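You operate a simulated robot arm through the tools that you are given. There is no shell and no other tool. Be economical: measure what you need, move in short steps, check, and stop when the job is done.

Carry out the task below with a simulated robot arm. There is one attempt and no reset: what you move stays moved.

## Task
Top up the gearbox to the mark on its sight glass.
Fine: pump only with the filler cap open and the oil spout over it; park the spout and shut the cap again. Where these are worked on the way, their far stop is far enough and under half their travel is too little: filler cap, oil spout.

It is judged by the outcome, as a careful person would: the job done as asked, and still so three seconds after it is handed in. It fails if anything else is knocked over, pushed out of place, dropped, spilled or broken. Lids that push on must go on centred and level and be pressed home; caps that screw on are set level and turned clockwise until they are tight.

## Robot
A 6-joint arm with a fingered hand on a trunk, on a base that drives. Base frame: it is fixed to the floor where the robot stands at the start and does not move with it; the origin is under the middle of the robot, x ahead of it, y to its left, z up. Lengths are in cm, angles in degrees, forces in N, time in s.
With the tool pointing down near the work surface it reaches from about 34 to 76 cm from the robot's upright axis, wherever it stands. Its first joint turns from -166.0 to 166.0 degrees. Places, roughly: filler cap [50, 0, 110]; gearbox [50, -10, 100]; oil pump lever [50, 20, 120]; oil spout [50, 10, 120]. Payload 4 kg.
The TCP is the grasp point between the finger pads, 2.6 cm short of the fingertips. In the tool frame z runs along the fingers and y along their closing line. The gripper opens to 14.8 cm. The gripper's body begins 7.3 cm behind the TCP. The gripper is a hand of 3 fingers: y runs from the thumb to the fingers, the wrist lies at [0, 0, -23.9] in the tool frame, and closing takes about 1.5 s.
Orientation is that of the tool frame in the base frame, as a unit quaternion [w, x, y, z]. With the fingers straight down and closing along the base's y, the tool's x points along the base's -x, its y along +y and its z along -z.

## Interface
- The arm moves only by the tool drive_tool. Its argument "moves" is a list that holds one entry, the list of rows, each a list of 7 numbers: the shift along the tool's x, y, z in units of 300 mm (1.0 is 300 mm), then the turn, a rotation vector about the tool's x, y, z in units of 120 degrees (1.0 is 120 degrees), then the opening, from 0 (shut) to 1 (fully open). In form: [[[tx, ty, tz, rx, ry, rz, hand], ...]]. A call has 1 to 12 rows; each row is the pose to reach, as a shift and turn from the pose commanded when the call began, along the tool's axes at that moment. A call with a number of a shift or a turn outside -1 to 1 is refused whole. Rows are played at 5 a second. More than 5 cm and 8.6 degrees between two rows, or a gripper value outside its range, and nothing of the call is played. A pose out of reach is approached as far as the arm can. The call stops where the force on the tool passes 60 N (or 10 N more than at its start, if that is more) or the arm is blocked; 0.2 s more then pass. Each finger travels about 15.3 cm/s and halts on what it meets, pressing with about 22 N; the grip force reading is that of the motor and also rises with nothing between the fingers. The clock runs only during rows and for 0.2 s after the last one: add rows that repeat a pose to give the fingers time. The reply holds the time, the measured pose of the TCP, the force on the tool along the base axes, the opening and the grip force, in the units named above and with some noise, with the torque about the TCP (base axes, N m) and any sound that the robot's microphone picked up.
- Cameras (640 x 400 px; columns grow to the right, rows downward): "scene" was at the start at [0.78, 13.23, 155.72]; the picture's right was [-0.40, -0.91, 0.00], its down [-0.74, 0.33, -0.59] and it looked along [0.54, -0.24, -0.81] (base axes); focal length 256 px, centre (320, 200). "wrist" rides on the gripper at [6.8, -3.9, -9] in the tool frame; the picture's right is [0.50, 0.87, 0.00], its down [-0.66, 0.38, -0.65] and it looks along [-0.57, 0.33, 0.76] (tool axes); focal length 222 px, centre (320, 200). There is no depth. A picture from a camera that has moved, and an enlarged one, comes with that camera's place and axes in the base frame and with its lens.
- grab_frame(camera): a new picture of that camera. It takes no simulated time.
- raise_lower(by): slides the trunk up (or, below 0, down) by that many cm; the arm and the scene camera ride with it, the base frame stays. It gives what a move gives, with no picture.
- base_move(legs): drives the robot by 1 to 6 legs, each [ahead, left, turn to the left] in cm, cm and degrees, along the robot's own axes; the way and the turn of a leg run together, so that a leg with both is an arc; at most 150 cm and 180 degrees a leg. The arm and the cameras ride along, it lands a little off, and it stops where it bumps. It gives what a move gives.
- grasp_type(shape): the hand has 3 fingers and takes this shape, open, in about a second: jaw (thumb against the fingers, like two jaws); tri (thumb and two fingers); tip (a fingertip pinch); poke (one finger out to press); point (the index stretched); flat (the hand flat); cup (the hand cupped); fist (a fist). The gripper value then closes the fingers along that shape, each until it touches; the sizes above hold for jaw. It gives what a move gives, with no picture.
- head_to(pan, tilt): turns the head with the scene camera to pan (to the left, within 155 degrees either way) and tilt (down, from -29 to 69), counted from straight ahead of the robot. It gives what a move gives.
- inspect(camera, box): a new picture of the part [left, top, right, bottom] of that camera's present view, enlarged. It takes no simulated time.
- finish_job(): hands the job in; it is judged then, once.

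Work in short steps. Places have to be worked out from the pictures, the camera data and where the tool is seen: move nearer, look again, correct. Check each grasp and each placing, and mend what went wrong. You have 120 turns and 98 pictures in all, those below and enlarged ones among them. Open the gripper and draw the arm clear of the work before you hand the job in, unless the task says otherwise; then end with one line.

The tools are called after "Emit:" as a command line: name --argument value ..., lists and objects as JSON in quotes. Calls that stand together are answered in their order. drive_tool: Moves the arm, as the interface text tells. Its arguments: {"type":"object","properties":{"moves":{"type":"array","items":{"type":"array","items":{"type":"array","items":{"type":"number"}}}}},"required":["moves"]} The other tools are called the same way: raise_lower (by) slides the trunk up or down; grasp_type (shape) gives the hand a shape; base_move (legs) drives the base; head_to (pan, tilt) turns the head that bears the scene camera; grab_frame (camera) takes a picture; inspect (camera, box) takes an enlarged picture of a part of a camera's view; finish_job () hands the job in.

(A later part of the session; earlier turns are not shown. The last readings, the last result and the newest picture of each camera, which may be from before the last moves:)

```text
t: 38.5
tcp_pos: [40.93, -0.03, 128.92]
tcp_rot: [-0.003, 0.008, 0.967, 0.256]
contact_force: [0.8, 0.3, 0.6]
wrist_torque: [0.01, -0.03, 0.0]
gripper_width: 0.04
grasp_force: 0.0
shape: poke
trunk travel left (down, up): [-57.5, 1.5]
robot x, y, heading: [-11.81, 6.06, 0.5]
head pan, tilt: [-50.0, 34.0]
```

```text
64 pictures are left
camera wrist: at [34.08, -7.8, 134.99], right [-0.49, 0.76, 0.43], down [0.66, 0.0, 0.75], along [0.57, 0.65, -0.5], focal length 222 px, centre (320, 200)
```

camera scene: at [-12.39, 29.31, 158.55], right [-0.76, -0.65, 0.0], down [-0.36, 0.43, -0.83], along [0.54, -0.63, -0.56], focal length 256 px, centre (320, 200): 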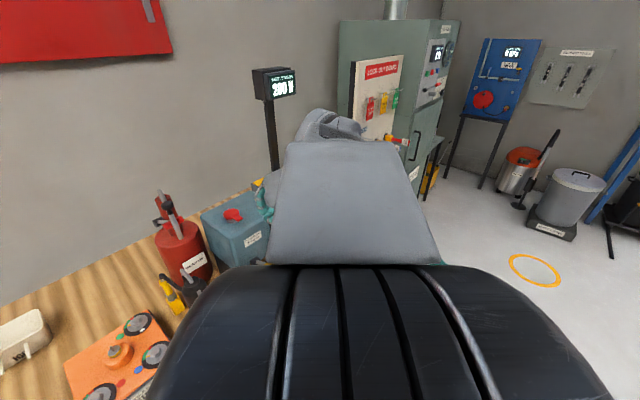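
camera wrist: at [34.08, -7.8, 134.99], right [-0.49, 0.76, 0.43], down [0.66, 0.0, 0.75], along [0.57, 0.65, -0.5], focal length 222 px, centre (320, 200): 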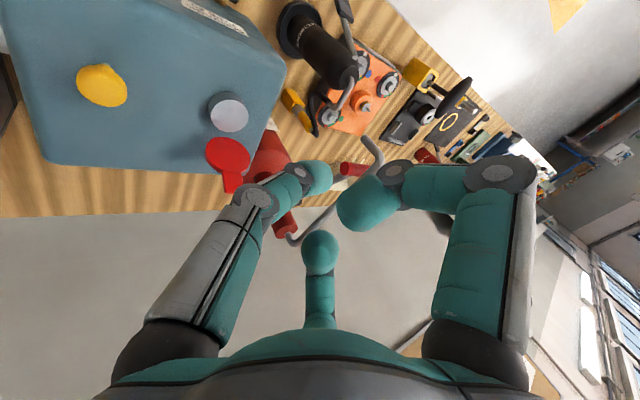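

The lid stays open. Next is the spout: I'll switch to jaw, level the tool and go above the knob to grip it from the top.

Emit:
grasp_type --shape "jaw"

Emit:
drive_tool --moves '[[[0, 0.03, -0.06, 0.062, 0, 0, 0.7], [0, 0.05, -0.09, 0.124, 0, 0, 0.7], [0, 0.05, -0.09, 0.186, 0, 0, 0.7], [0, 0.05, -0.09, 0.248, 0, 0, 0.7]]]'

Emit:
drive_tool --moves '[[[-0.02, 0.13, 0, 0, 0, 0, 0.6], [-0.05, 0.26, 0, 0, 0, 0, 0.6], [-0.1, 0.38, 0, 0, 0, 0, 0.6], [-0.13, 0.48, 0, 0, 0, 0, 0.6]]]'

Emit:
grab_frame --camera "wrist"

```text
t: 39.4
tcp_pos: [40.88, -0.16, 128.84]
tcp_rot: [-0.004, 0.008, 0.966, 0.257]
contact_force: [-0.4, 0.4, 0.4]
wrist_torque: [0.01, 0.01, 0.01]
gripper_width: 14.79
grasp_force: 0.1
shape: jaw
trunk travel left (down, up): [-57.5, 1.5]
robot x, y, heading: [-12.2, 5.85, 0.1]
head pan, tilt: [-50.0, 34.0]
```

```text
t: 40.4
tcp_pos: [40.91, -0.18, 131.97]
tcp_rot: [-0.005, 0.007, 1.0, -0.002]
contact_force: [0.0, 0.8, 0.0]
wrist_torque: [0.0, -0.01, -0.02]
gripper_width: 10.38
grasp_force: 0.0
shape: jaw
trunk travel left (down, up): [-57.5, 1.5]
robot x, y, heading: [-12.31, 5.85, 0.3]
head pan, tilt: [-50.0, 34.0]
```

```text
t: 41.4
tcp_pos: [45.13, 14.29, 132.06]
tcp_rot: [-0.006, 0.006, 1.0, -0.001]
contact_force: [-0.7, 0.1, -0.5]
wrist_torque: [0.01, 0.01, 0.02]
gripper_width: 8.93
grasp_force: 0.1
shape: jaw
trunk travel left (down, up): [-57.5, 1.5]
robot x, y, heading: [-12.2, 5.99, 0.1]
head pan, tilt: [-50.0, 34.0]
```

```text
63 pictures are left
camera wrist: at [38.38, 10.47, 141.22], right [-0.49, 0.87, 0.0], down [0.67, 0.37, 0.65], along [0.56, 0.32, -0.76], focal length 222 px, centre (320, 200)
```

wrist: 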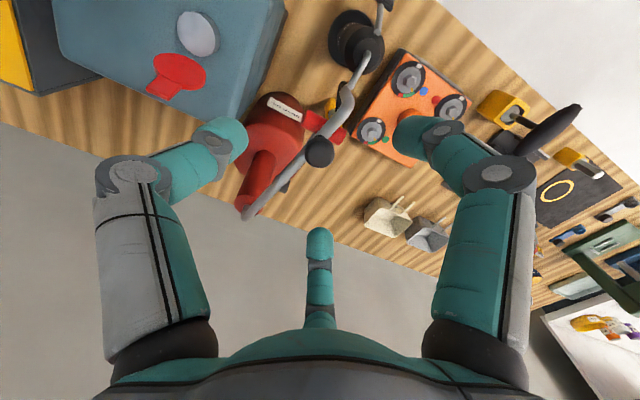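

The knob measures (46.5, 15.1, 123.5). I'll yaw slightly so the pipe passes between the fingers, centre on the knob and come down to about 1.5 cm above the grip height.

Emit:
drive_tool --moves '[[[-0.047, 0.028, 0, 0, 0, 0.054, 0.6], [-0.047, 0.028, 0.1, 0, 0, 0.108, 0.6], [-0.047, 0.028, 0.2, 0, 0, 0.108, 0.6], [-0.047, 0.028, 0.2, 0, 0, 0.108, 0.6]]]'

Emit:
grab_frame --camera "wrist"

```text
t: 42.4
tcp_pos: [46.53, 14.92, 126.01]
tcp_rot: [-0.006, 0.119, 0.993, -0.001]
contact_force: [-0.4, -0.1, 0.0]
wrist_torque: [0.01, 0.0, -0.02]
gripper_width: 8.92
grasp_force: 0.0
shape: jaw
trunk travel left (down, up): [-57.5, 1.5]
robot x, y, heading: [-11.84, 5.66, 0.3]
head pan, tilt: [-50.0, 34.0]
```

```text
62 pictures are left
camera wrist: at [39.18, 12.88, 135.12], right [-0.28, 0.96, 0.0], down [0.73, 0.21, 0.65], along [0.62, 0.18, -0.76], focal length 222 px, centre (320, 200)
```

wrist: 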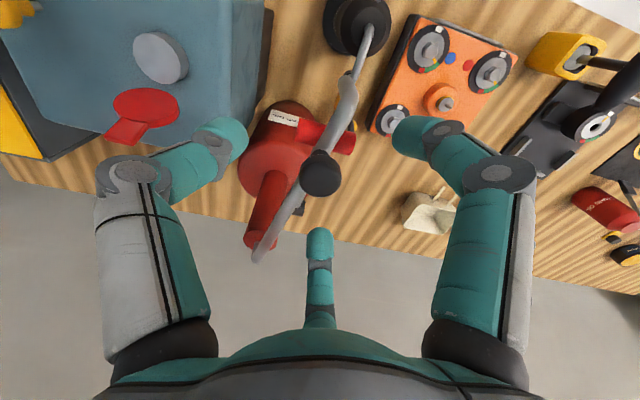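

The knob is on the tool axis. I'll descend 1.2 cm and close on it.

Emit:
drive_tool --moves '[[[0, 0, 0.02, 0, 0, 0, 0.6], [0, 0, 0.04, 0, 0, 0, 0.6], [0, 0, 0.04, 0, 0, 0, 0.3], [0, 0, 0.04, 0, 0, 0, 0.1], [0, 0, 0.04, 0, 0, 0, 0.1], [0, 0, 0.04, 0, 0, 0, 0.1], [0, 0, 0.04, 0, 0, 0, 0.1]]]'

Emit:
grab_frame --camera "wrist"

```text
t: 44.0
tcp_pos: [46.54, 14.95, 124.63]
tcp_rot: [-0.006, 0.118, 0.993, -0.002]
contact_force: [-4.6, -1.5, -20.2]
wrist_torque: [0.05, 0.0, -0.05]
gripper_width: 1.34
grasp_force: 22.2
shape: jaw
trunk travel left (down, up): [-57.5, 1.5]
robot x, y, heading: [-11.6, 5.91, 0.5]
head pan, tilt: [-50.0, 34.0]
```

```text
61 pictures are left
camera wrist: at [39.19, 12.88, 133.77], right [-0.28, 0.96, 0.0], down [0.74, 0.21, 0.64], along [0.62, 0.18, -0.77], focal length 222 px, centre (320, 200)
```

wrist: 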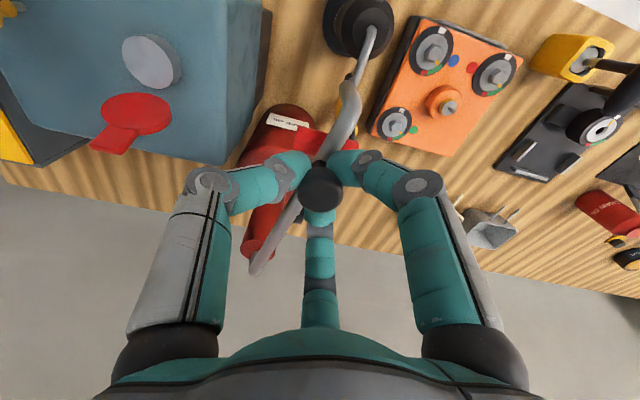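

The fingers are hooked around the knob's stem, with some upward pull from the wedging. I'll ease down 3 mm and swing the first 16° of the arc about the column (61, 12).

Emit:
drive_tool --moves '[[[0, 0, 0.01, 0, 0, 0, 0.1], [-0.0072, -0.0682, 0.01, 0, 0, -0.0667, 0.1], [-0.0239, -0.1348, 0.01, 0, 0, -0.1333, 0.1]]]'

Emit:
grab_frame --camera "wrist"

```text
t: 44.8
tcp_pos: [46.28, 10.85, 124.55]
tcp_rot: [-0.005, -0.02, 1.0, 0.0]
contact_force: [-1.1, -0.1, -6.4]
wrist_torque: [0.06, 0.02, -0.04]
gripper_width: 1.27
grasp_force: 22.0
shape: jaw
trunk travel left (down, up): [-57.5, 1.5]
robot x, y, heading: [-12.32, 5.76, 0.5]
head pan, tilt: [-50.0, 34.0]
```

```text
60 pictures are left
camera wrist: at [39.74, 6.69, 133.6], right [-0.54, 0.84, 0.0], down [0.65, 0.41, 0.65], along [0.54, 0.35, -0.76], focal length 222 px, centre (320, 200)
```

wrist: 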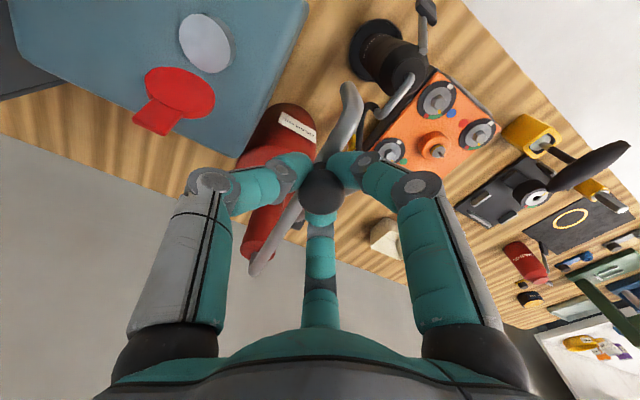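

The spout turns freely, so I'll continue to about 48° of swing.

Emit:
drive_tool --moves '[[[-0.0073, -0.068, 0, 0, 0, -0.0667, 0.1], [-0.024, -0.1347, 0, 0, 0, -0.1333, 0.1], [-0.05, -0.198, 0, 0, 0, -0.2, 0.1], [-0.0845, -0.2575, 0, 0, 0, -0.2667, 0.1]]]'

Emit:
grab_frame --camera "wrist"

```text
t: 45.8
tcp_pos: [48.99, 3.27, 124.42]
tcp_rot: [-0.005, -0.295, 0.955, 0.002]
contact_force: [-3.6, -3.1, -7.8]
wrist_torque: [0.01, 0.08, -0.08]
gripper_width: 1.3
grasp_force: 21.7
shape: jaw
trunk travel left (down, up): [-57.5, 1.5]
robot x, y, heading: [-11.81, 6.15, 0.3]
head pan, tilt: [-50.0, 34.0]
```

```text
59 pictures are left
camera wrist: at [45.77, -3.81, 133.53], right [-0.9, 0.43, 0.01], down [0.33, 0.68, 0.65], along [0.28, 0.59, -0.76], focal length 222 px, centre (320, 200)
```

wrist: 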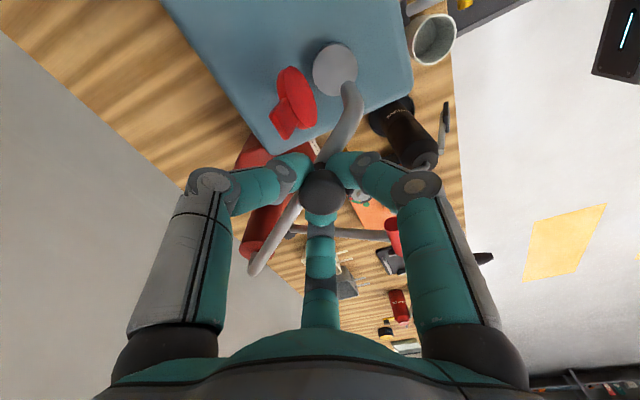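

Nearly over the neck. I'll take 4° more and watch the force for the stop.

Emit:
drive_tool --moves '[[[-0.0015, -0.0172, 0, 0, 0, -0.0167, 0.1], [-0.003, -0.0344, 0, 0, 0, -0.0333, 0.1]]]'

Emit:
inspect --camera "wrist" --box '[230, 20, 430, 160]'

```text
t: 46.4
tcp_pos: [49.52, 2.42, 124.31]
tcp_rot: [-0.005, -0.328, 0.945, 0.002]
contact_force: [-12.1, -0.3, -10.7]
wrist_torque: [0.06, 0.2, -0.12]
gripper_width: 1.22
grasp_force: 22.0
shape: jaw
trunk travel left (down, up): [-57.5, 1.5]
robot x, y, heading: [-12.06, 6.0, 0.5]
head pan, tilt: [-50.0, 34.0]
```

```text
2.86 times, centred on (330, 90) of wrist
camera zoom: at [46.82, -4.68, 133.51], right [-0.93, 0.37, 0.01], down [0.29, 0.7, 0.65], along [0.23, 0.61, -0.76], focal length 635 px, centre (291, 514)
```

zoom: 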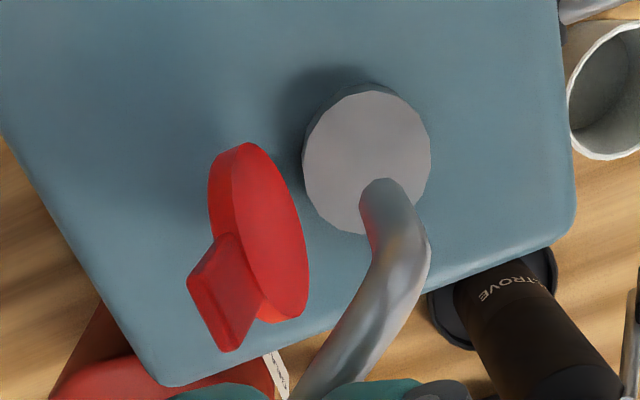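

The spout tip is over the neck centre. I'll nudge a little further to feel for the far stop.

Emit:
drive_tool --moves '[[[-0.0015, -0.0172, 0, 0, 0, -0.0167, 0.1], [-0.003, -0.0344, 0, 0, 0, -0.0333, 0.1]]]'

Emit:
inspect --camera "wrist" --box '[230, 20, 430, 160]'

```text
t: 47.0
tcp_pos: [50.08, 2.03, 124.44]
tcp_rot: [-0.005, -0.361, 0.933, 0.002]
contact_force: [-27.3, 14.3, -18.7]
wrist_torque: [0.15, 0.4, -0.05]
gripper_width: 1.09
grasp_force: 23.0
shape: jaw
trunk travel left (down, up): [-57.5, 1.5]
robot x, y, heading: [-11.72, 5.95, 0.2]
head pan, tilt: [-50.0, 34.0]
```

```text
2.86 times, centred on (330, 90) of wrist
camera zoom: at [47.86, -5.29, 133.54], right [-0.95, 0.3, 0.01], down [0.24, 0.72, 0.65], along [0.19, 0.62, -0.76], focal length 635 px, centre (291, 514)
```

zoom: 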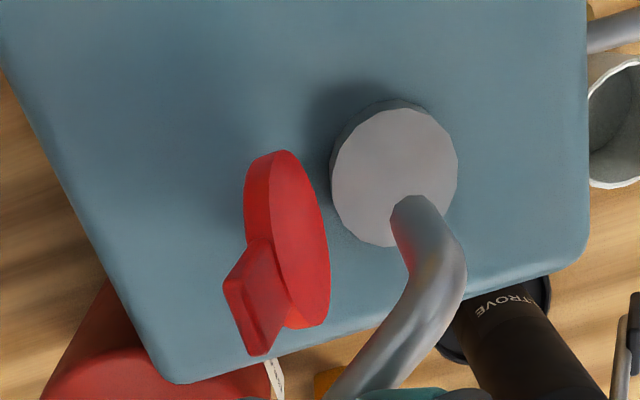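

The force rose to about 30 N against the far stop. I'll relax a little, open the fingers and rise off the knob.

Emit:
drive_tool --moves '[[[0.002, 0.02, 0.003, 0, 0, 0, 0.1], [0.002, 0.02, 0.003, 0, 0, 0, 0.4], [0.002, 0.02, 0.003, 0, 0, 0, 0.6], [0.002, 0.02, 0.003, 0, 0, 0, 0.6], [0.002, 0.02, -0.1, 0, 0, 0, 0.6], [0.002, 0.02, -0.22, 0, 0, 0, 0.6]]]'

Emit:
grab_frame --camera "wrist"

```text
t: 48.4
tcp_pos: [48.02, 3.83, 128.3]
tcp_rot: [-0.002, -0.357, 0.934, -0.002]
contact_force: [0.6, -0.8, -0.6]
wrist_torque: [-0.03, 0.0, -0.03]
gripper_width: 8.83
grasp_force: 0.0
shape: jaw
out of reach, approached as far as the arm can: row 5, 6
trunk travel left (down, up): [-57.5, 1.5]
robot x, y, heading: [-12.37, 5.92, 0.3]
head pan, tilt: [-50.0, 34.0]
```

```text
56 pictures are left
camera wrist: at [45.57, -3.51, 137.41], right [-0.95, 0.31, 0.0], down [0.24, 0.72, 0.65], along [0.2, 0.62, -0.76], focal length 222 px, centre (320, 200)
```

wrist: 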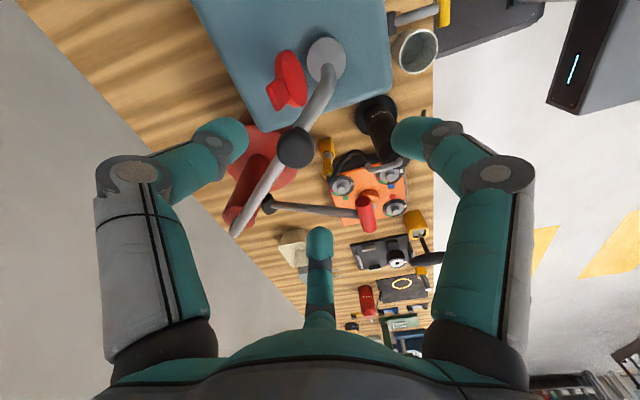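

The spout is set. Now I'll pull the hand back and up, undo the yaw, and look at the sight glass from the head camera.

Emit:
drive_tool --moves '[[[0.02, 0.046, -0.02, 0, 0, 0.058, 0.6], [0.037, 0.092, -0.04, 0, 0, 0.116, 0.6], [0.055, 0.138, -0.06, 0, 0, 0.174, 0.6], [0.073, 0.185, -0.08, 0, 0, 0.232, 0.6], [0.092, 0.231, -0.1, 0, 0, 0.29, 0.3], [0.11, 0.277, -0.1, 0, 0, 0.348, 0]]]'

Emit:
base_move --legs '[[6, 12, 0]]'

Emit:
head_to --pan -30 --tilt 45

Emit:
grab_frame --camera "scene"

Emit:
grab_frame --camera "wrist"

```text
t: 49.8
tcp_pos: [39.9, 7.86, 131.27]
tcp_rot: [-0.005, -0.003, 1.0, 0.001]
contact_force: [-1.3, 0.0, 0.0]
wrist_torque: [0.01, -0.02, 0.01]
gripper_width: 0.02
grasp_force: 14.5
shape: jaw
trunk travel left (down, up): [-57.5, 1.5]
robot x, y, heading: [-11.79, 6.06, 0.2]
head pan, tilt: [-50.0, 34.0]
```

```text
t: 51.1
tcp_pos: [45.95, 19.92, 131.38]
tcp_rot: [-0.006, -0.005, 1.0, -0.001]
contact_force: [-1.3, 0.5, 0.0]
wrist_torque: [-0.01, 0.02, 0.0]
gripper_width: 0.0
grasp_force: 21.6
shape: jaw
trunk travel left (down, up): [-57.5, 1.5]
robot x, y, heading: [-6.27, 18.08, 0.2]
head pan, tilt: [-50.0, 34.0]
```

```text
t: 52.0
tcp_pos: [46.01, 19.83, 131.39]
tcp_rot: [-0.005, -0.005, 1.0, -0.001]
contact_force: [-0.1, 0.6, -0.1]
wrist_torque: [-0.01, 0.0, 0.04]
gripper_width: 0.0
grasp_force: 21.6
shape: jaw
trunk travel left (down, up): [-57.5, 1.5]
robot x, y, heading: [-5.97, 18.02, 0.5]
head pan, tilt: [-30.0, 45.0]
```

```text
55 pictures are left
camera scene: at [-5.09, 30.06, 161.92], right [-0.5, -0.87, 0.0], down [-0.61, 0.35, -0.71], along [0.61, -0.35, -0.71], focal length 256 px, centre (320, 200)
```

scene: 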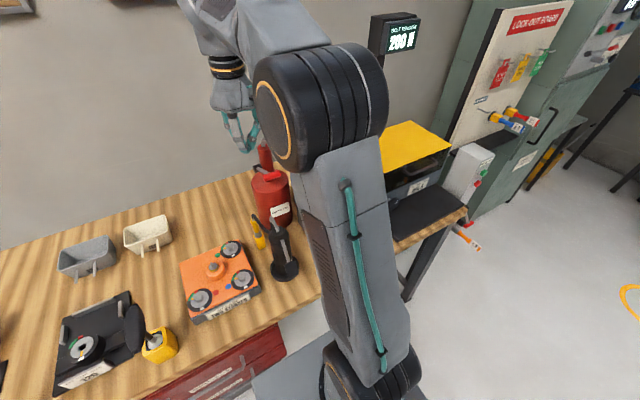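

```text
54 pictures are left
camera wrist: at [39.28, 15.97, 140.49], right [-0.51, 0.86, 0.0], down [0.66, 0.39, 0.65], along [0.56, 0.33, -0.76], focal length 222 px, centre (320, 200)
```

wrist: 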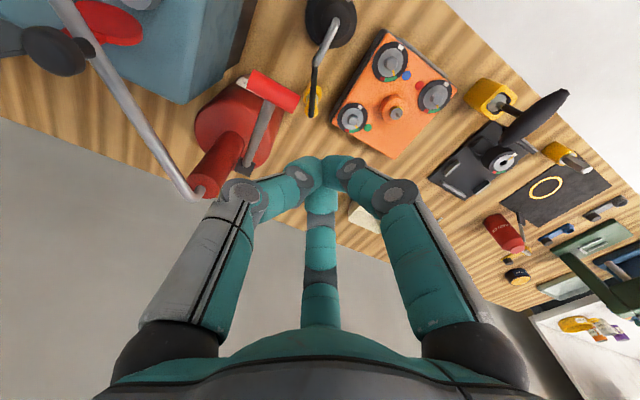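

The arm hides the glass from here, so I'll check it between strokes by driving aside. The lever bar measures (46.1, 15.2, 119). I'll bring the closed fingertips just above it.

Emit:
drive_tool --moves '[[[0, -0.077, 0, 0, 0, 0, 0], [0, -0.154, 0, 0, 0, 0, 0], [0, -0.154, 0.12, 0, 0, 0, 0], [0, -0.154, 0.24, 0, 0, 0, 0]]]'

Emit:
grab_frame --camera "wrist"

```text
t: 53.0
tcp_pos: [45.88, 15.19, 124.0]
tcp_rot: [-0.005, -0.005, 1.0, -0.001]
contact_force: [0.4, 1.3, -0.5]
wrist_torque: [0.0, 0.01, 0.01]
gripper_width: 0.01
grasp_force: 21.5
shape: jaw
trunk travel left (down, up): [-57.5, 1.5]
robot x, y, heading: [-6.1, 17.99, 0.2]
head pan, tilt: [-30.0, 45.0]
```

```text
53 pictures are left
camera wrist: at [39.29, 11.34, 133.13], right [-0.51, 0.86, 0.0], down [0.66, 0.39, 0.65], along [0.56, 0.33, -0.76], focal length 222 px, centre (320, 200)
```

wrist: 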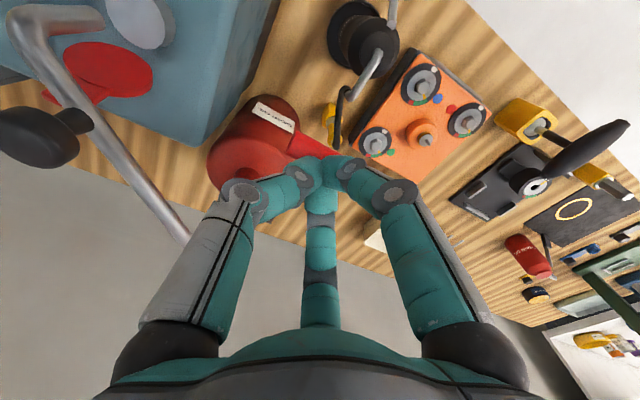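

Fingertips are over the bar. I'll press down about 3 cm along the lever's arc to feel its resistance.

Emit:
drive_tool --moves '[[[0, 0, 0.04, 0, 0, 0, 0], [0.01, 0, 0.08, 0, 0, 0, 0], [0.022, 0, 0.113, 0, 0, 0, 0]]]'

Emit:
grab_frame --camera "wrist"

```text
t: 53.8
tcp_pos: [45.29, 15.27, 120.79]
tcp_rot: [-0.004, -0.004, 1.0, 0.0]
contact_force: [-0.5, -0.5, 3.9]
wrist_torque: [-0.01, -0.02, 0.03]
gripper_width: 0.0
grasp_force: 22.5
shape: jaw
trunk travel left (down, up): [-57.5, 1.5]
robot x, y, heading: [-5.97, 17.69, 0.1]
head pan, tilt: [-30.0, 45.0]
```

```text
52 pictures are left
camera wrist: at [38.58, 11.32, 129.87], right [-0.51, 0.86, 0.0], down [0.66, 0.39, 0.65], along [0.56, 0.33, -0.76], focal length 222 px, centre (320, 200)
```

wrist: 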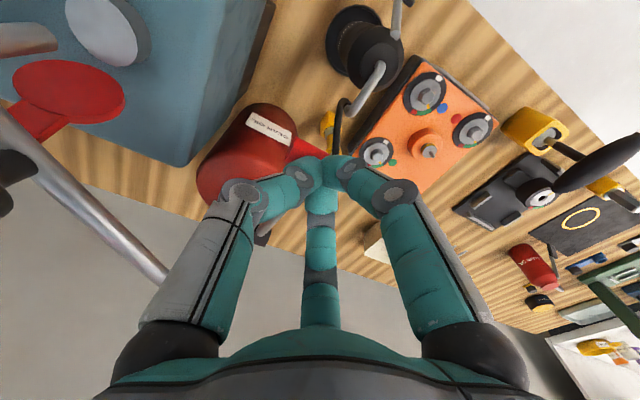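

Light resistance (~4 N) and the lever follows. I'll push another 4 cm.

Emit:
drive_tool --moves '[[[0.01, 0, 0.035, 0, 0, 0, 0], [0.017, 0, 0.07, 0, 0, 0, 0], [0.022, 0, 0.105, 0, 0, 0, 0], [0.024, 0, 0.14, 0, 0, 0, 0]]]'

Emit:
inspect --camera "wrist" --box '[200, 60, 440, 260]'

```text
t: 54.8
tcp_pos: [44.37, 15.22, 116.46]
tcp_rot: [-0.006, -0.005, 1.0, -0.001]
contact_force: [-0.7, 1.2, 4.5]
wrist_torque: [0.05, 0.0, -0.01]
gripper_width: 0.0
grasp_force: 21.8
shape: jaw
trunk travel left (down, up): [-57.5, 1.5]
robot x, y, heading: [-6.51, 17.71, 0.5]
head pan, tilt: [-30.0, 45.0]
```

```text
2.00 times, centred on (320, 160) of wrist
camera zoom: at [37.75, 11.26, 125.71], right [-0.51, 0.86, 0.0], down [0.66, 0.39, 0.65], along [0.56, 0.33, -0.76], focal length 444 px, centre (320, 280)
```

zoom: 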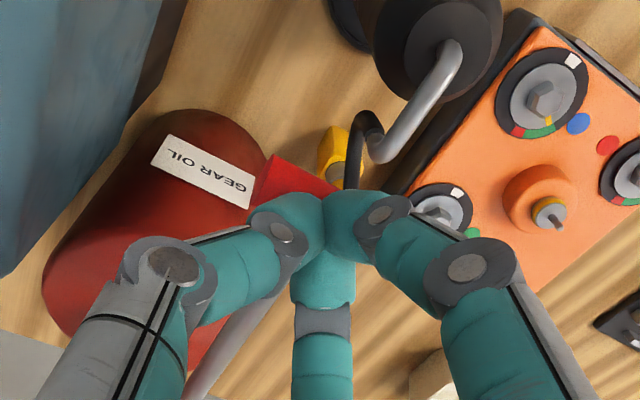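

It's still following freely. I'll continue down toward the bottom stop in small steps.

Emit:
drive_tool --moves '[[[0, 0, 0.03, 0, 0, 0, 0], [0, 0, 0.06, 0, 0, 0, 0], [-0.005, 0, 0.09, 0, 0, 0, 0], [-0.012, 0, 0.12, 0, 0, 0, 0]]]'

Emit:
inspect --camera "wrist" --box '[200, 60, 440, 260]'

```text
t: 55.8
tcp_pos: [44.72, 15.22, 112.93]
tcp_rot: [-0.005, -0.005, 1.0, 0.0]
contact_force: [0.8, -0.9, 5.1]
wrist_torque: [-0.03, 0.0, 0.0]
gripper_width: 0.01
grasp_force: 21.9
shape: jaw
trunk travel left (down, up): [-57.5, 1.5]
robot x, y, heading: [-6.34, 18.5, 0.4]
head pan, tilt: [-30.0, 45.0]
```

```text
2.00 times, centred on (320, 160) of wrist
camera zoom: at [38.06, 11.32, 122.11], right [-0.51, 0.86, 0.0], down [0.66, 0.38, 0.65], along [0.56, 0.33, -0.76], focal length 444 px, centre (320, 280)
```

zoom: 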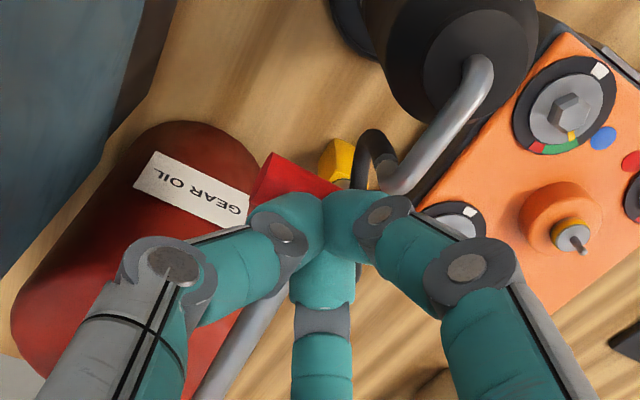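

Gun pipe and hose look near but below. I'll go another 1.5 cm, watching the force.

Emit:
drive_tool --moves '[[[-0.005, 0, 0.017, 0, 0, 0, 0], [-0.01, 0, 0.034, 0, 0, 0, 0], [-0.015, 0, 0.05, 0, 0, 0, 0]]]'

Emit:
inspect --camera "wrist" --box '[200, 60, 440, 260]'

```text
t: 56.6
tcp_pos: [44.92, 15.3, 111.95]
tcp_rot: [-0.001, -0.006, 1.0, -0.001]
contact_force: [-9.9, -1.6, 54.6]
wrist_torque: [0.14, 0.31, 0.03]
gripper_width: 0.0
grasp_force: 22.3
shape: jaw
trunk travel left (down, up): [-57.5, 1.5]
robot x, y, heading: [-5.79, 18.46, 0.2]
head pan, tilt: [-30.0, 45.0]
```

```text
2.00 times, centred on (320, 160) of wrist
camera zoom: at [38.21, 11.33, 121.05], right [-0.51, 0.86, 0.0], down [0.65, 0.39, 0.65], along [0.56, 0.33, -0.76], focal length 444 px, centre (320, 280)
```

zoom: 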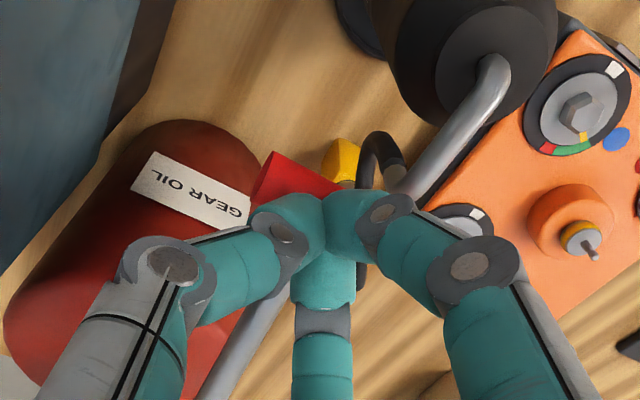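

That's the bottom stop (54 N). I'll raise the hand 8 cm and see whether the lever springs back.

Emit:
drive_tool --moves '[[[0.01, 0, -0.06, 0, 0, 0, 0], [0.02, 0, -0.14, 0, 0, 0, 0], [0.01, 0, -0.28, 0, 0, 0, 0], [-0.03, 0, -0.42, 0, 0, 0, 0]]]'

Emit:
grab_frame --camera "wrist"

```text
t: 57.6
tcp_pos: [46.39, 15.19, 123.88]
tcp_rot: [-0.005, -0.005, 1.0, 0.0]
contact_force: [-0.3, -0.1, -0.1]
wrist_torque: [-0.03, -0.01, 0.02]
gripper_width: 0.0
grasp_force: 22.0
shape: jaw
trunk travel left (down, up): [-57.5, 1.5]
robot x, y, heading: [-6.35, 17.91, -0.0]
head pan, tilt: [-30.0, 45.0]
```

```text
48 pictures are left
camera wrist: at [39.65, 11.32, 133.14], right [-0.51, 0.86, 0.01], down [0.66, 0.39, 0.65], along [0.55, 0.33, -0.76], focal length 222 px, centre (320, 200)
```

wrist: 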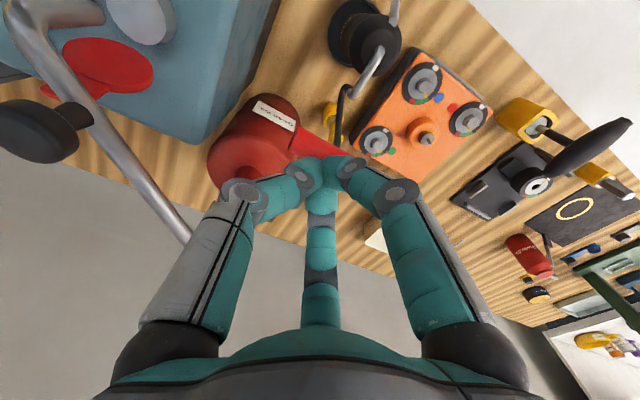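

The lever seems to have sprung back to the top. I'll raise clear and drive right so the head camera can see the sight glass.

Emit:
drive_tool --moves '[[[0.05, 0, -0.1, 0, 0, 0, 0], [0.15, 0, -0.2, 0, 0, 0, 0], [0.25, 0, -0.26, 0, 0, 0, 0]]]'

Emit:
base_move --legs '[[0, -42, 0]]'

Emit:
head_to --pan 5 --tilt 45

Emit:
grab_frame --camera "scene"

```text
t: 58.4
tcp_pos: [38.68, 15.11, 131.91]
tcp_rot: [-0.004, -0.006, 1.0, -0.001]
contact_force: [-0.7, 0.3, -0.3]
wrist_torque: [-0.04, -0.02, -0.03]
gripper_width: 0.0
grasp_force: 21.7
shape: jaw
trunk travel left (down, up): [-57.5, 1.5]
robot x, y, heading: [-6.4, 17.56, 0.3]
head pan, tilt: [-30.0, 45.0]
```

```text
t: 60.9
tcp_pos: [39.01, -26.9, 131.84]
tcp_rot: [-0.005, -0.004, 1.0, 0.0]
contact_force: [-0.1, -0.2, -0.5]
wrist_torque: [0.0, 0.01, -0.01]
gripper_width: 0.0
grasp_force: 21.7
shape: jaw
trunk travel left (down, up): [-57.5, 1.5]
robot x, y, heading: [-6.31, -23.95, 0.0]
head pan, tilt: [-30.0, 45.0]
```

```text
t: 62.0
tcp_pos: [38.98, -27.0, 132.03]
tcp_rot: [-0.005, -0.004, 1.0, 0.0]
contact_force: [-0.6, -0.3, 0.2]
wrist_torque: [-0.01, -0.01, -0.03]
gripper_width: 0.02
grasp_force: 22.4
shape: jaw
trunk travel left (down, up): [-57.5, 1.5]
robot x, y, heading: [-5.84, -24.34, 0.3]
head pan, tilt: [5.0, 45.0]
```

```text
47 pictures are left
camera scene: at [-3.84, -7.15, 161.92], right [0.09, -1.0, 0.0], down [-0.7, -0.06, -0.71], along [0.7, 0.06, -0.71], focal length 256 px, centre (320, 200)
```

scene: 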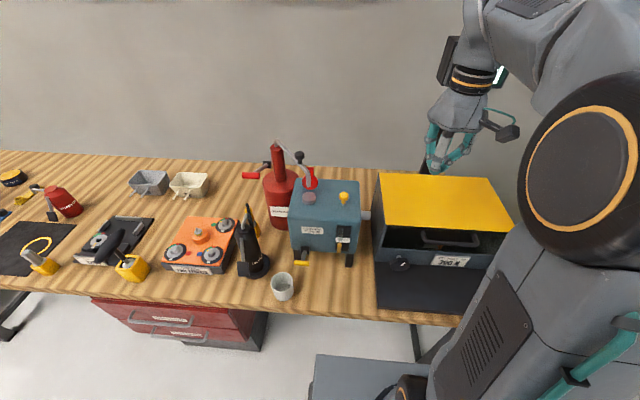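

Emit:
inspect --camera "scene" --box '[320, 205, 365, 255]'

Emit:
inspect --camera "scene" --box '[230, 135, 370, 275]'

```text
8.00 times, centred on (342, 230) of scene
camera zoom: at [-3.84, -7.15, 161.92], right [0.09, -1.0, 0.0], down [-0.7, -0.06, -0.71], along [0.7, 0.06, -0.71], focal length 2047 px, centre (140, -40)
```

zoom: 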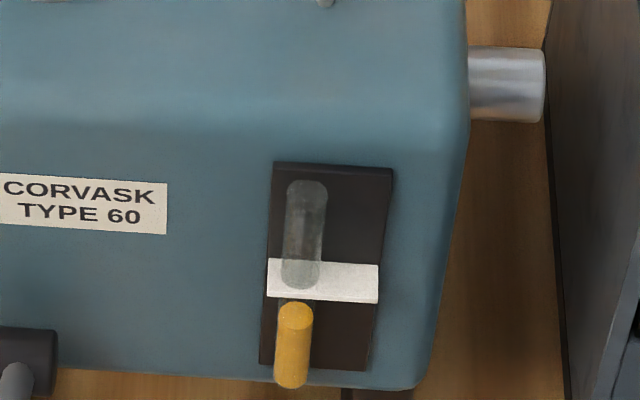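

```text
2.86 times, centred on (300, 205) of scene
camera zoom: at [-3.84, -7.15, 161.92], right [0.09, -1.0, 0.0], down [-0.7, -0.06, -0.71], along [0.7, 0.06, -0.71], focal length 731 px, centre (377, 186)
```

zoom: 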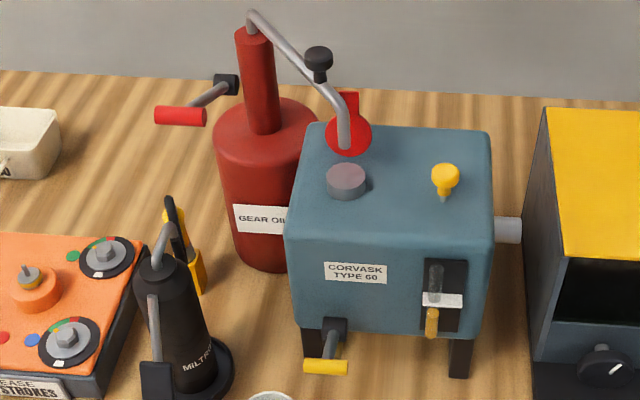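

The spout is over the neck, the lever is back up, and the oil level has risen but is still below the white mark. From the scale in the picture I judge about 0.9 cm per stroke with roughly 2.5 cm to go, so I'll drive back and give two more strokes.

Emit:
base_move --legs '[[0, 42, 0]]'

```text
t: 64.5
tcp_pos: [38.94, 15.29, 131.99]
tcp_rot: [-0.005, -0.003, 1.0, -0.001]
contact_force: [0.2, -0.2, 0.1]
wrist_torque: [0.02, 0.0, 0.04]
gripper_width: 0.0
grasp_force: 22.6
shape: jaw
trunk travel left (down, up): [-57.5, 1.5]
robot x, y, heading: [-6.18, 18.36, 0.0]
head pan, tilt: [5.0, 45.0]
```

Over the lever again. I'll descend to the start height, then do one full stroke in one call.

Emit:
drive_tool --moves '[[[-0.12, 0, 0.06, 0, 0, 0, 0], [-0.235, 0, 0.13, 0, 0, 0, 0], [-0.235, -0.003, 0.267, 0, 0, 0, 0], [-0.235, -0.003, 0.267, 0, 0, 0, 0]]]'

Emit:
drive_tool --moves '[[[0, 0, 0.04, 0, 0, 0, 0], [0.02, 0, 0.107, 0, 0, 0, 0], [0.047, 0, 0.18, 0, 0, 0, 0], [0.053, 0, 0.25, 0, 0, 0, 0], [0.053, 0, 0.317, 0, 0, 0, 0], [0.04, 0, 0.367, 0, 0, 0, 0], [0.035, 0, 0.39, 0, 0, 0, 0], [0.05, 0, 0.3, 0, 0, 0, 0], [0.05, 0, 0.2, 0, 0, 0, 0], [0.03, 0, 0.1, 0, 0, 0, 0], [0, 0, 0, 0, 0, 0, 0]]]'

Emit:
grab_frame --camera "wrist"

```text
t: 65.5
tcp_pos: [45.92, 15.13, 123.99]
tcp_rot: [-0.006, -0.002, 1.0, 0.0]
contact_force: [-0.6, 0.0, 0.4]
wrist_torque: [0.03, 0.01, 0.01]
gripper_width: 0.01
grasp_force: 22.4
shape: jaw
trunk travel left (down, up): [-57.5, 1.5]
robot x, y, heading: [-6.18, 18.33, 0.1]
head pan, tilt: [5.0, 45.0]
```

```text
t: 68.0
tcp_pos: [45.94, 15.16, 123.74]
tcp_rot: [-0.005, -0.003, 1.0, -0.001]
contact_force: [0.1, -0.7, 0.0]
wrist_torque: [-0.06, 0.01, 0.0]
gripper_width: 0.01
grasp_force: 21.4
shape: jaw
trunk travel left (down, up): [-57.5, 1.5]
robot x, y, heading: [-6.02, 18.27, -0.0]
head pan, tilt: [5.0, 45.0]
```

```text
44 pictures are left
camera wrist: at [39.3, 11.25, 133.0], right [-0.5, 0.86, 0.0], down [0.66, 0.38, 0.65], along [0.56, 0.33, -0.76], focal length 222 px, centre (320, 200)
```

wrist: 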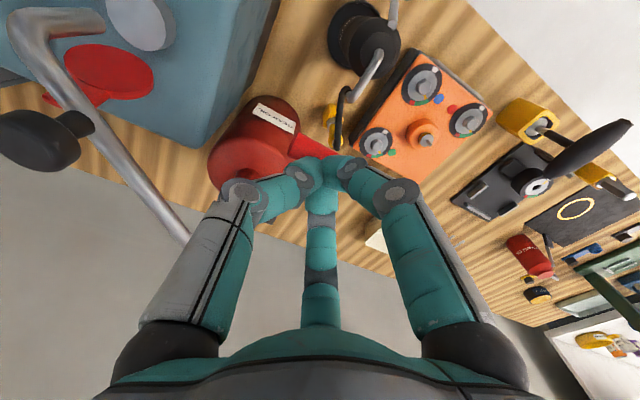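

That stroke is complete and the lever is back at the top. I'll check the level before adding more.

Emit:
drive_tool --moves '[[[0.05, 0, -0.1, 0, 0, 0, 0], [0.15, 0, -0.2, 0, 0, 0, 0], [0.235, 0, -0.267, 0, 0, 0, 0]]]'

Emit:
base_move --legs '[[0, -42, 0]]'

Emit:
inspect --camera "scene" --box '[320, 205, 365, 255]'

```text
t: 68.8
tcp_pos: [38.85, 15.17, 131.99]
tcp_rot: [-0.006, -0.002, 1.0, 0.0]
contact_force: [-0.1, 0.5, 0.5]
wrist_torque: [-0.02, -0.02, 0.0]
gripper_width: 0.0
grasp_force: 21.8
shape: jaw
trunk travel left (down, up): [-57.5, 1.5]
robot x, y, heading: [-6.02, 18.41, -0.2]
head pan, tilt: [5.0, 45.0]
```

```text
t: 71.3
tcp_pos: [38.94, -26.91, 131.92]
tcp_rot: [-0.006, -0.003, 1.0, 0.0]
contact_force: [-0.5, 0.0, 0.8]
wrist_torque: [0.02, -0.01, -0.01]
gripper_width: 0.01
grasp_force: 22.1
shape: jaw
trunk travel left (down, up): [-57.5, 1.5]
robot x, y, heading: [-5.97, -23.63, 0.1]
head pan, tilt: [5.0, 45.0]
```

```text
8.00 times, centred on (342, 230) of scene
camera zoom: at [-3.84, -6.87, 161.92], right [0.09, -1.0, 0.0], down [-0.7, -0.06, -0.71], along [0.7, 0.06, -0.71], focal length 2047 px, centre (140, -40)
```

zoom: 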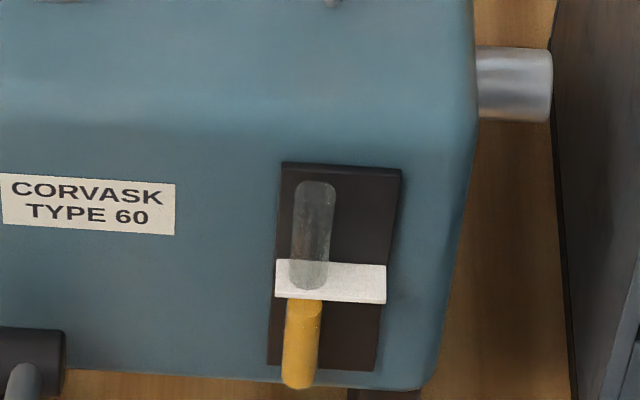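

Emit:
inspect --camera "scene" --box '[334, 224, 354, 256]'

```text
12.50 times, centred on (344, 240) of scene
camera zoom: at [-3.84, -6.87, 161.92], right [0.09, -1.0, 0.0], down [-0.7, -0.06, -0.71], along [0.7, 0.06, -0.71], focal length 3198 px, centre (20, -300)
```

zoom: 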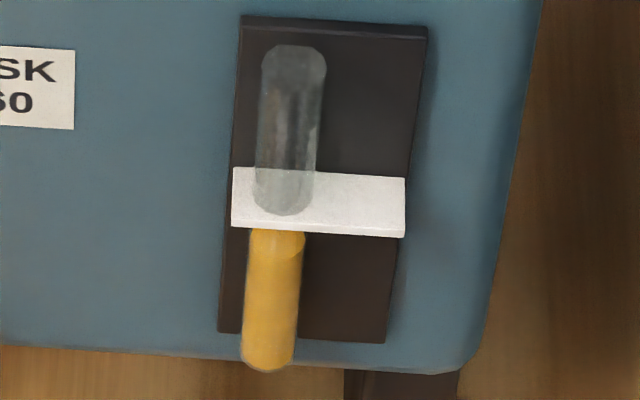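

By the picture's scale a stroke raises the level about 0.7 cm and about 1.4 cm remains to the mark centre, so roughly two strokes. I'll do one more stroke and re-check.

Emit:
base_move --legs '[[0, 42, 0]]'

Emit:
drive_tool --moves '[[[-0.12, 0, 0.06, 0, 0, 0, 0], [-0.235, 0, 0.13, 0, 0, 0, 0], [-0.235, 0, 0.267, 0, 0, 0, 0], [-0.235, 0, 0.267, 0, 0, 0, 0]]]'

```text
t: 73.9
tcp_pos: [38.91, 15.06, 131.85]
tcp_rot: [-0.005, -0.002, 1.0, -0.001]
contact_force: [0.6, 1.2, -1.0]
wrist_torque: [0.01, 0.01, 0.05]
gripper_width: 0.0
grasp_force: 22.1
shape: jaw
trunk travel left (down, up): [-57.5, 1.5]
robot x, y, heading: [-6.14, 18.51, 0.2]
head pan, tilt: [5.0, 45.0]
```

```text
t: 74.9
tcp_pos: [45.92, 15.23, 123.84]
tcp_rot: [-0.006, -0.002, 1.0, 0.0]
contact_force: [-0.5, 0.5, -0.4]
wrist_torque: [-0.01, -0.03, -0.02]
gripper_width: 0.0
grasp_force: 22.3
shape: jaw
trunk travel left (down, up): [-57.5, 1.5]
robot x, y, heading: [-6.31, 18.44, 0.2]
head pan, tilt: [5.0, 45.0]
```

In position. I'll do one full stroke, retreat and check the glass.

Emit:
drive_tool --moves '[[[0, 0, 0.04, 0, 0, 0, 0], [0.02, 0, 0.107, 0, 0, 0, 0], [0.047, 0, 0.18, 0, 0, 0, 0], [0.053, 0, 0.25, 0, 0, 0, 0], [0.053, 0, 0.317, 0, 0, 0, 0], [0.04, 0, 0.367, 0, 0, 0, 0], [0.035, 0, 0.39, 0, 0, 0, 0], [0.05, 0, 0.3, 0, 0, 0, 0], [0.05, 0, 0.2, 0, 0, 0, 0], [0.03, 0, 0.1, 0, 0, 0, 0], [0, 0, 0, 0, 0, 0, 0]]]'

Emit:
drive_tool --moves '[[[0.05, 0, -0.1, 0, 0, 0, 0], [0.15, 0, -0.2, 0, 0, 0, 0], [0.235, 0, -0.267, 0, 0, 0, 0]]]'

Emit:
base_move --legs '[[0, -42, 0]]'

Emit:
inspect --camera "scene" --box '[334, 224, 354, 256]'

```text
t: 77.3
tcp_pos: [45.91, 15.18, 123.88]
tcp_rot: [-0.005, -0.002, 1.0, -0.002]
contact_force: [0.0, -0.2, 1.0]
wrist_torque: [0.04, 0.02, 0.02]
gripper_width: 0.0
grasp_force: 21.7
shape: jaw
trunk travel left (down, up): [-57.5, 1.5]
robot x, y, heading: [-5.88, 17.91, 0.2]
head pan, tilt: [5.0, 45.0]
```

```text
t: 78.1
tcp_pos: [38.73, 15.23, 132.03]
tcp_rot: [-0.005, -0.001, 1.0, -0.002]
contact_force: [0.1, -0.1, 0.1]
wrist_torque: [0.01, -0.01, 0.01]
gripper_width: 0.02
grasp_force: 22.1
shape: jaw
trunk travel left (down, up): [-57.5, 1.5]
robot x, y, heading: [-6.21, 18.18, 0.3]
head pan, tilt: [5.0, 45.0]
```

```text
t: 80.7
tcp_pos: [38.87, -26.71, 132.03]
tcp_rot: [-0.006, -0.001, 1.0, 0.0]
contact_force: [0.2, 0.9, -0.9]
wrist_torque: [0.0, 0.04, 0.0]
gripper_width: 0.0
grasp_force: 22.1
shape: jaw
trunk travel left (down, up): [-57.5, 1.5]
robot x, y, heading: [-6.16, -23.82, -0.3]
head pan, tilt: [5.0, 45.0]
```

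```text
12.50 times, centred on (344, 240) of scene
camera zoom: at [-3.86, -6.46, 161.92], right [0.08, -1.0, 0.0], down [-0.7, -0.06, -0.71], along [0.7, 0.06, -0.71], focal length 3198 px, centre (20, -300)
```

zoom: 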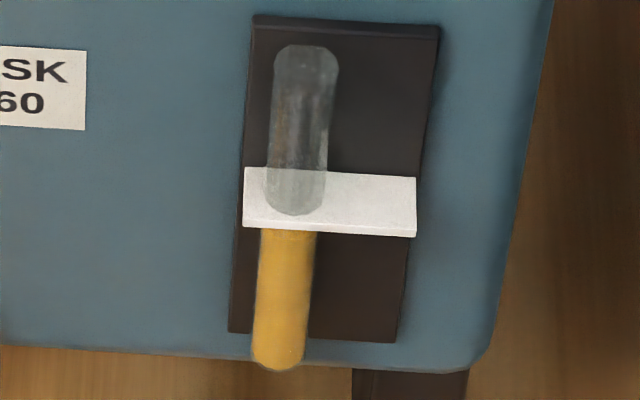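

Nearly there: about one stroke short by this estimate. To be precise before adding it, I'll back away, lower the trunk and look at the glass level-on.

Emit:
base_move --legs '[[-40, 0, 0]]'

Emit:
raise_lower --by -50

Emit:
head_to --pan 0 --tilt 5

Emit:
grab_frame --camera "scene"

```text
t: 83.2
tcp_pos: [-1.22, -26.61, 131.96]
tcp_rot: [-0.006, 0.0, 1.0, -0.001]
contact_force: [-0.1, -0.4, -0.2]
wrist_torque: [0.02, -0.02, 0.02]
gripper_width: 0.0
grasp_force: 22.2
shape: jaw
trunk travel left (down, up): [-57.5, 1.5]
robot x, y, heading: [-46.23, -23.05, -0.1]
head pan, tilt: [5.0, 45.0]
```

```text
refused: -50 is not a number from -40 to 40
```

```text
t: 84.3
tcp_pos: [-1.25, -26.54, 131.89]
tcp_rot: [-0.006, 0.001, 1.0, -0.001]
contact_force: [0.0, -0.1, -0.3]
wrist_torque: [0.02, -0.02, 0.02]
gripper_width: 0.0
grasp_force: 22.4
shape: jaw
trunk travel left (down, up): [-57.5, 1.5]
robot x, y, heading: [-46.23, -23.16, -0.1]
head pan, tilt: [0.0, 5.0]
```

```text
40 pictures are left
camera scene: at [-42.82, -6.99, 168.21], right [0.0, -1.0, 0.0], down [-0.09, 0.0, -1.0], along [1.0, 0.0, -0.09], focal length 256 px, centre (320, 200)
```

scene: 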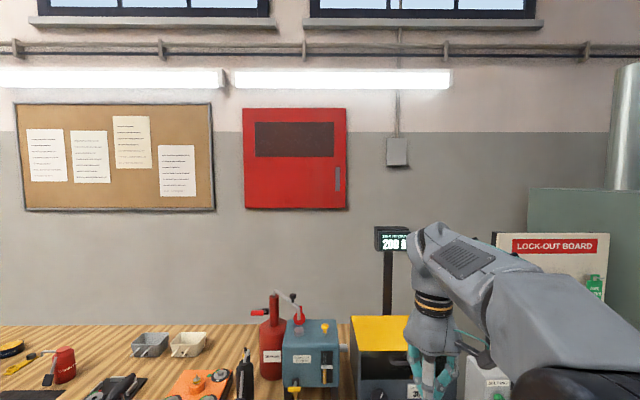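

Lowering in two steps (limit 40 each); the hand is well in front of the bench.

Emit:
raise_lower --by -40

Emit:
raise_lower --by -17

Emit:
grab_frame --camera "scene"

```text
t: 88.1
tcp_pos: [-1.29, -26.47, 91.96]
tcp_rot: [-0.005, 0.0, 1.0, -0.001]
contact_force: [-0.4, 0.4, 0.2]
wrist_torque: [0.03, 0.03, 0.01]
gripper_width: 0.0
grasp_force: 22.2
shape: jaw
trunk travel left (down, up): [-17.5, 41.5]
robot x, y, heading: [-46.04, -23.14, -0.1]
head pan, tilt: [0.0, 5.0]
```

```text
t: 90.0
tcp_pos: [-1.24, -26.48, 75.04]
tcp_rot: [-0.005, -0.001, 1.0, 0.0]
contact_force: [-0.3, -0.5, -0.3]
wrist_torque: [0.02, -0.01, -0.01]
gripper_width: 0.02
grasp_force: 21.7
shape: jaw
trunk travel left (down, up): [-0.5, 58.5]
robot x, y, heading: [-46.12, -22.98, -0.1]
head pan, tilt: [0.0, 5.0]
```

```text
39 pictures are left
camera scene: at [-42.82, -6.99, 111.22], right [0.0, -1.0, 0.0], down [-0.09, 0.0, -1.0], along [1.0, 0.0, -0.09], focal length 256 px, centre (320, 200)
```

scene: 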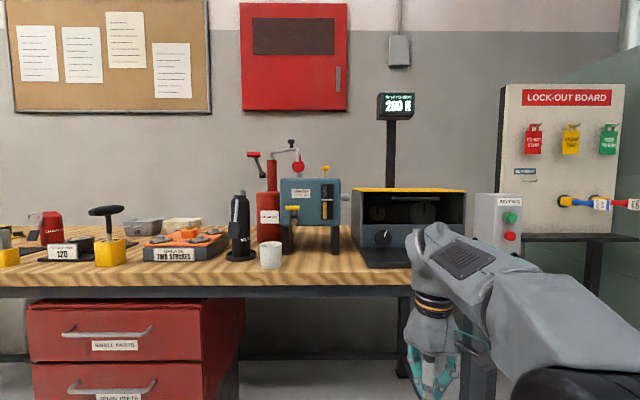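

Emit:
inspect --camera "scene" --box '[314, 178, 340, 226]'

Emit:
inspect --camera "scene" --box '[235, 130, 355, 260]'

```text
8.33 times, centred on (327, 202) of scene
camera zoom: at [-42.82, -6.99, 111.22], right [0.0, -1.0, 0.0], down [-0.09, 0.0, -1.0], along [1.0, 0.0, -0.09], focal length 2132 px, centre (262, 183)
```

zoom: 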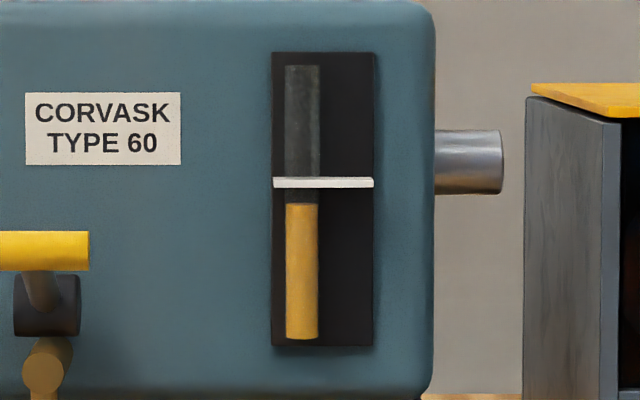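

```text
3.08 times, centred on (295, 195) of scene
camera zoom: at [-42.82, -6.99, 111.22], right [0.0, -1.0, 0.0], down [-0.09, 0.0, -1.0], along [1.0, 0.0, -0.09], focal length 787 px, centre (397, 215)
```

zoom: 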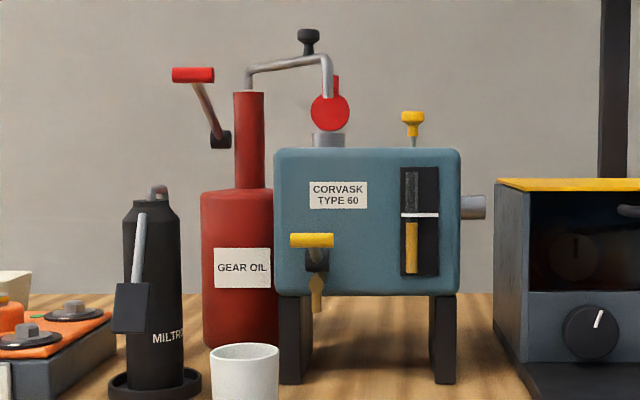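

Level-on, the oil is 21 px below the mark's centre and each stroke has given about 18–22 px. One more full stroke should bring it to the mark, so I'll raise and drive back.

Emit:
raise_lower --by 40

Emit:
raise_lower --by 17

Emit:
base_move --legs '[[0, 42, 0], [40, 0, 0]]'

```text
t: 93.8
tcp_pos: [-1.22, -26.58, 114.94]
tcp_rot: [-0.005, -0.001, 1.0, 0.0]
contact_force: [0.5, 0.0, 0.0]
wrist_torque: [-0.03, -0.04, 0.02]
gripper_width: 0.0
grasp_force: 21.7
shape: jaw
trunk travel left (down, up): [-40.5, 18.5]
robot x, y, heading: [-45.96, -23.13, -0.2]
head pan, tilt: [0.0, 5.0]
```

```text
t: 95.8
tcp_pos: [-1.29, -26.61, 132.0]
tcp_rot: [-0.005, -0.001, 1.0, -0.001]
contact_force: [-0.2, 0.3, 0.7]
wrist_torque: [0.03, 0.03, 0.01]
gripper_width: 0.0
grasp_force: 22.5
shape: jaw
trunk travel left (down, up): [-57.5, 1.5]
robot x, y, heading: [-46.22, -23.36, -0.4]
head pan, tilt: [0.0, 5.0]
```

```text
t: 100.5
tcp_pos: [39.06, 15.09, 131.97]
tcp_rot: [-0.006, 0.002, 1.0, -0.001]
contact_force: [0.4, 0.7, -0.8]
wrist_torque: [-0.02, 0.01, 0.0]
gripper_width: 0.0
grasp_force: 21.9
shape: jaw
trunk travel left (down, up): [-57.5, 1.5]
robot x, y, heading: [-5.86, 18.77, -0.6]
head pan, tilt: [0.0, 5.0]
```

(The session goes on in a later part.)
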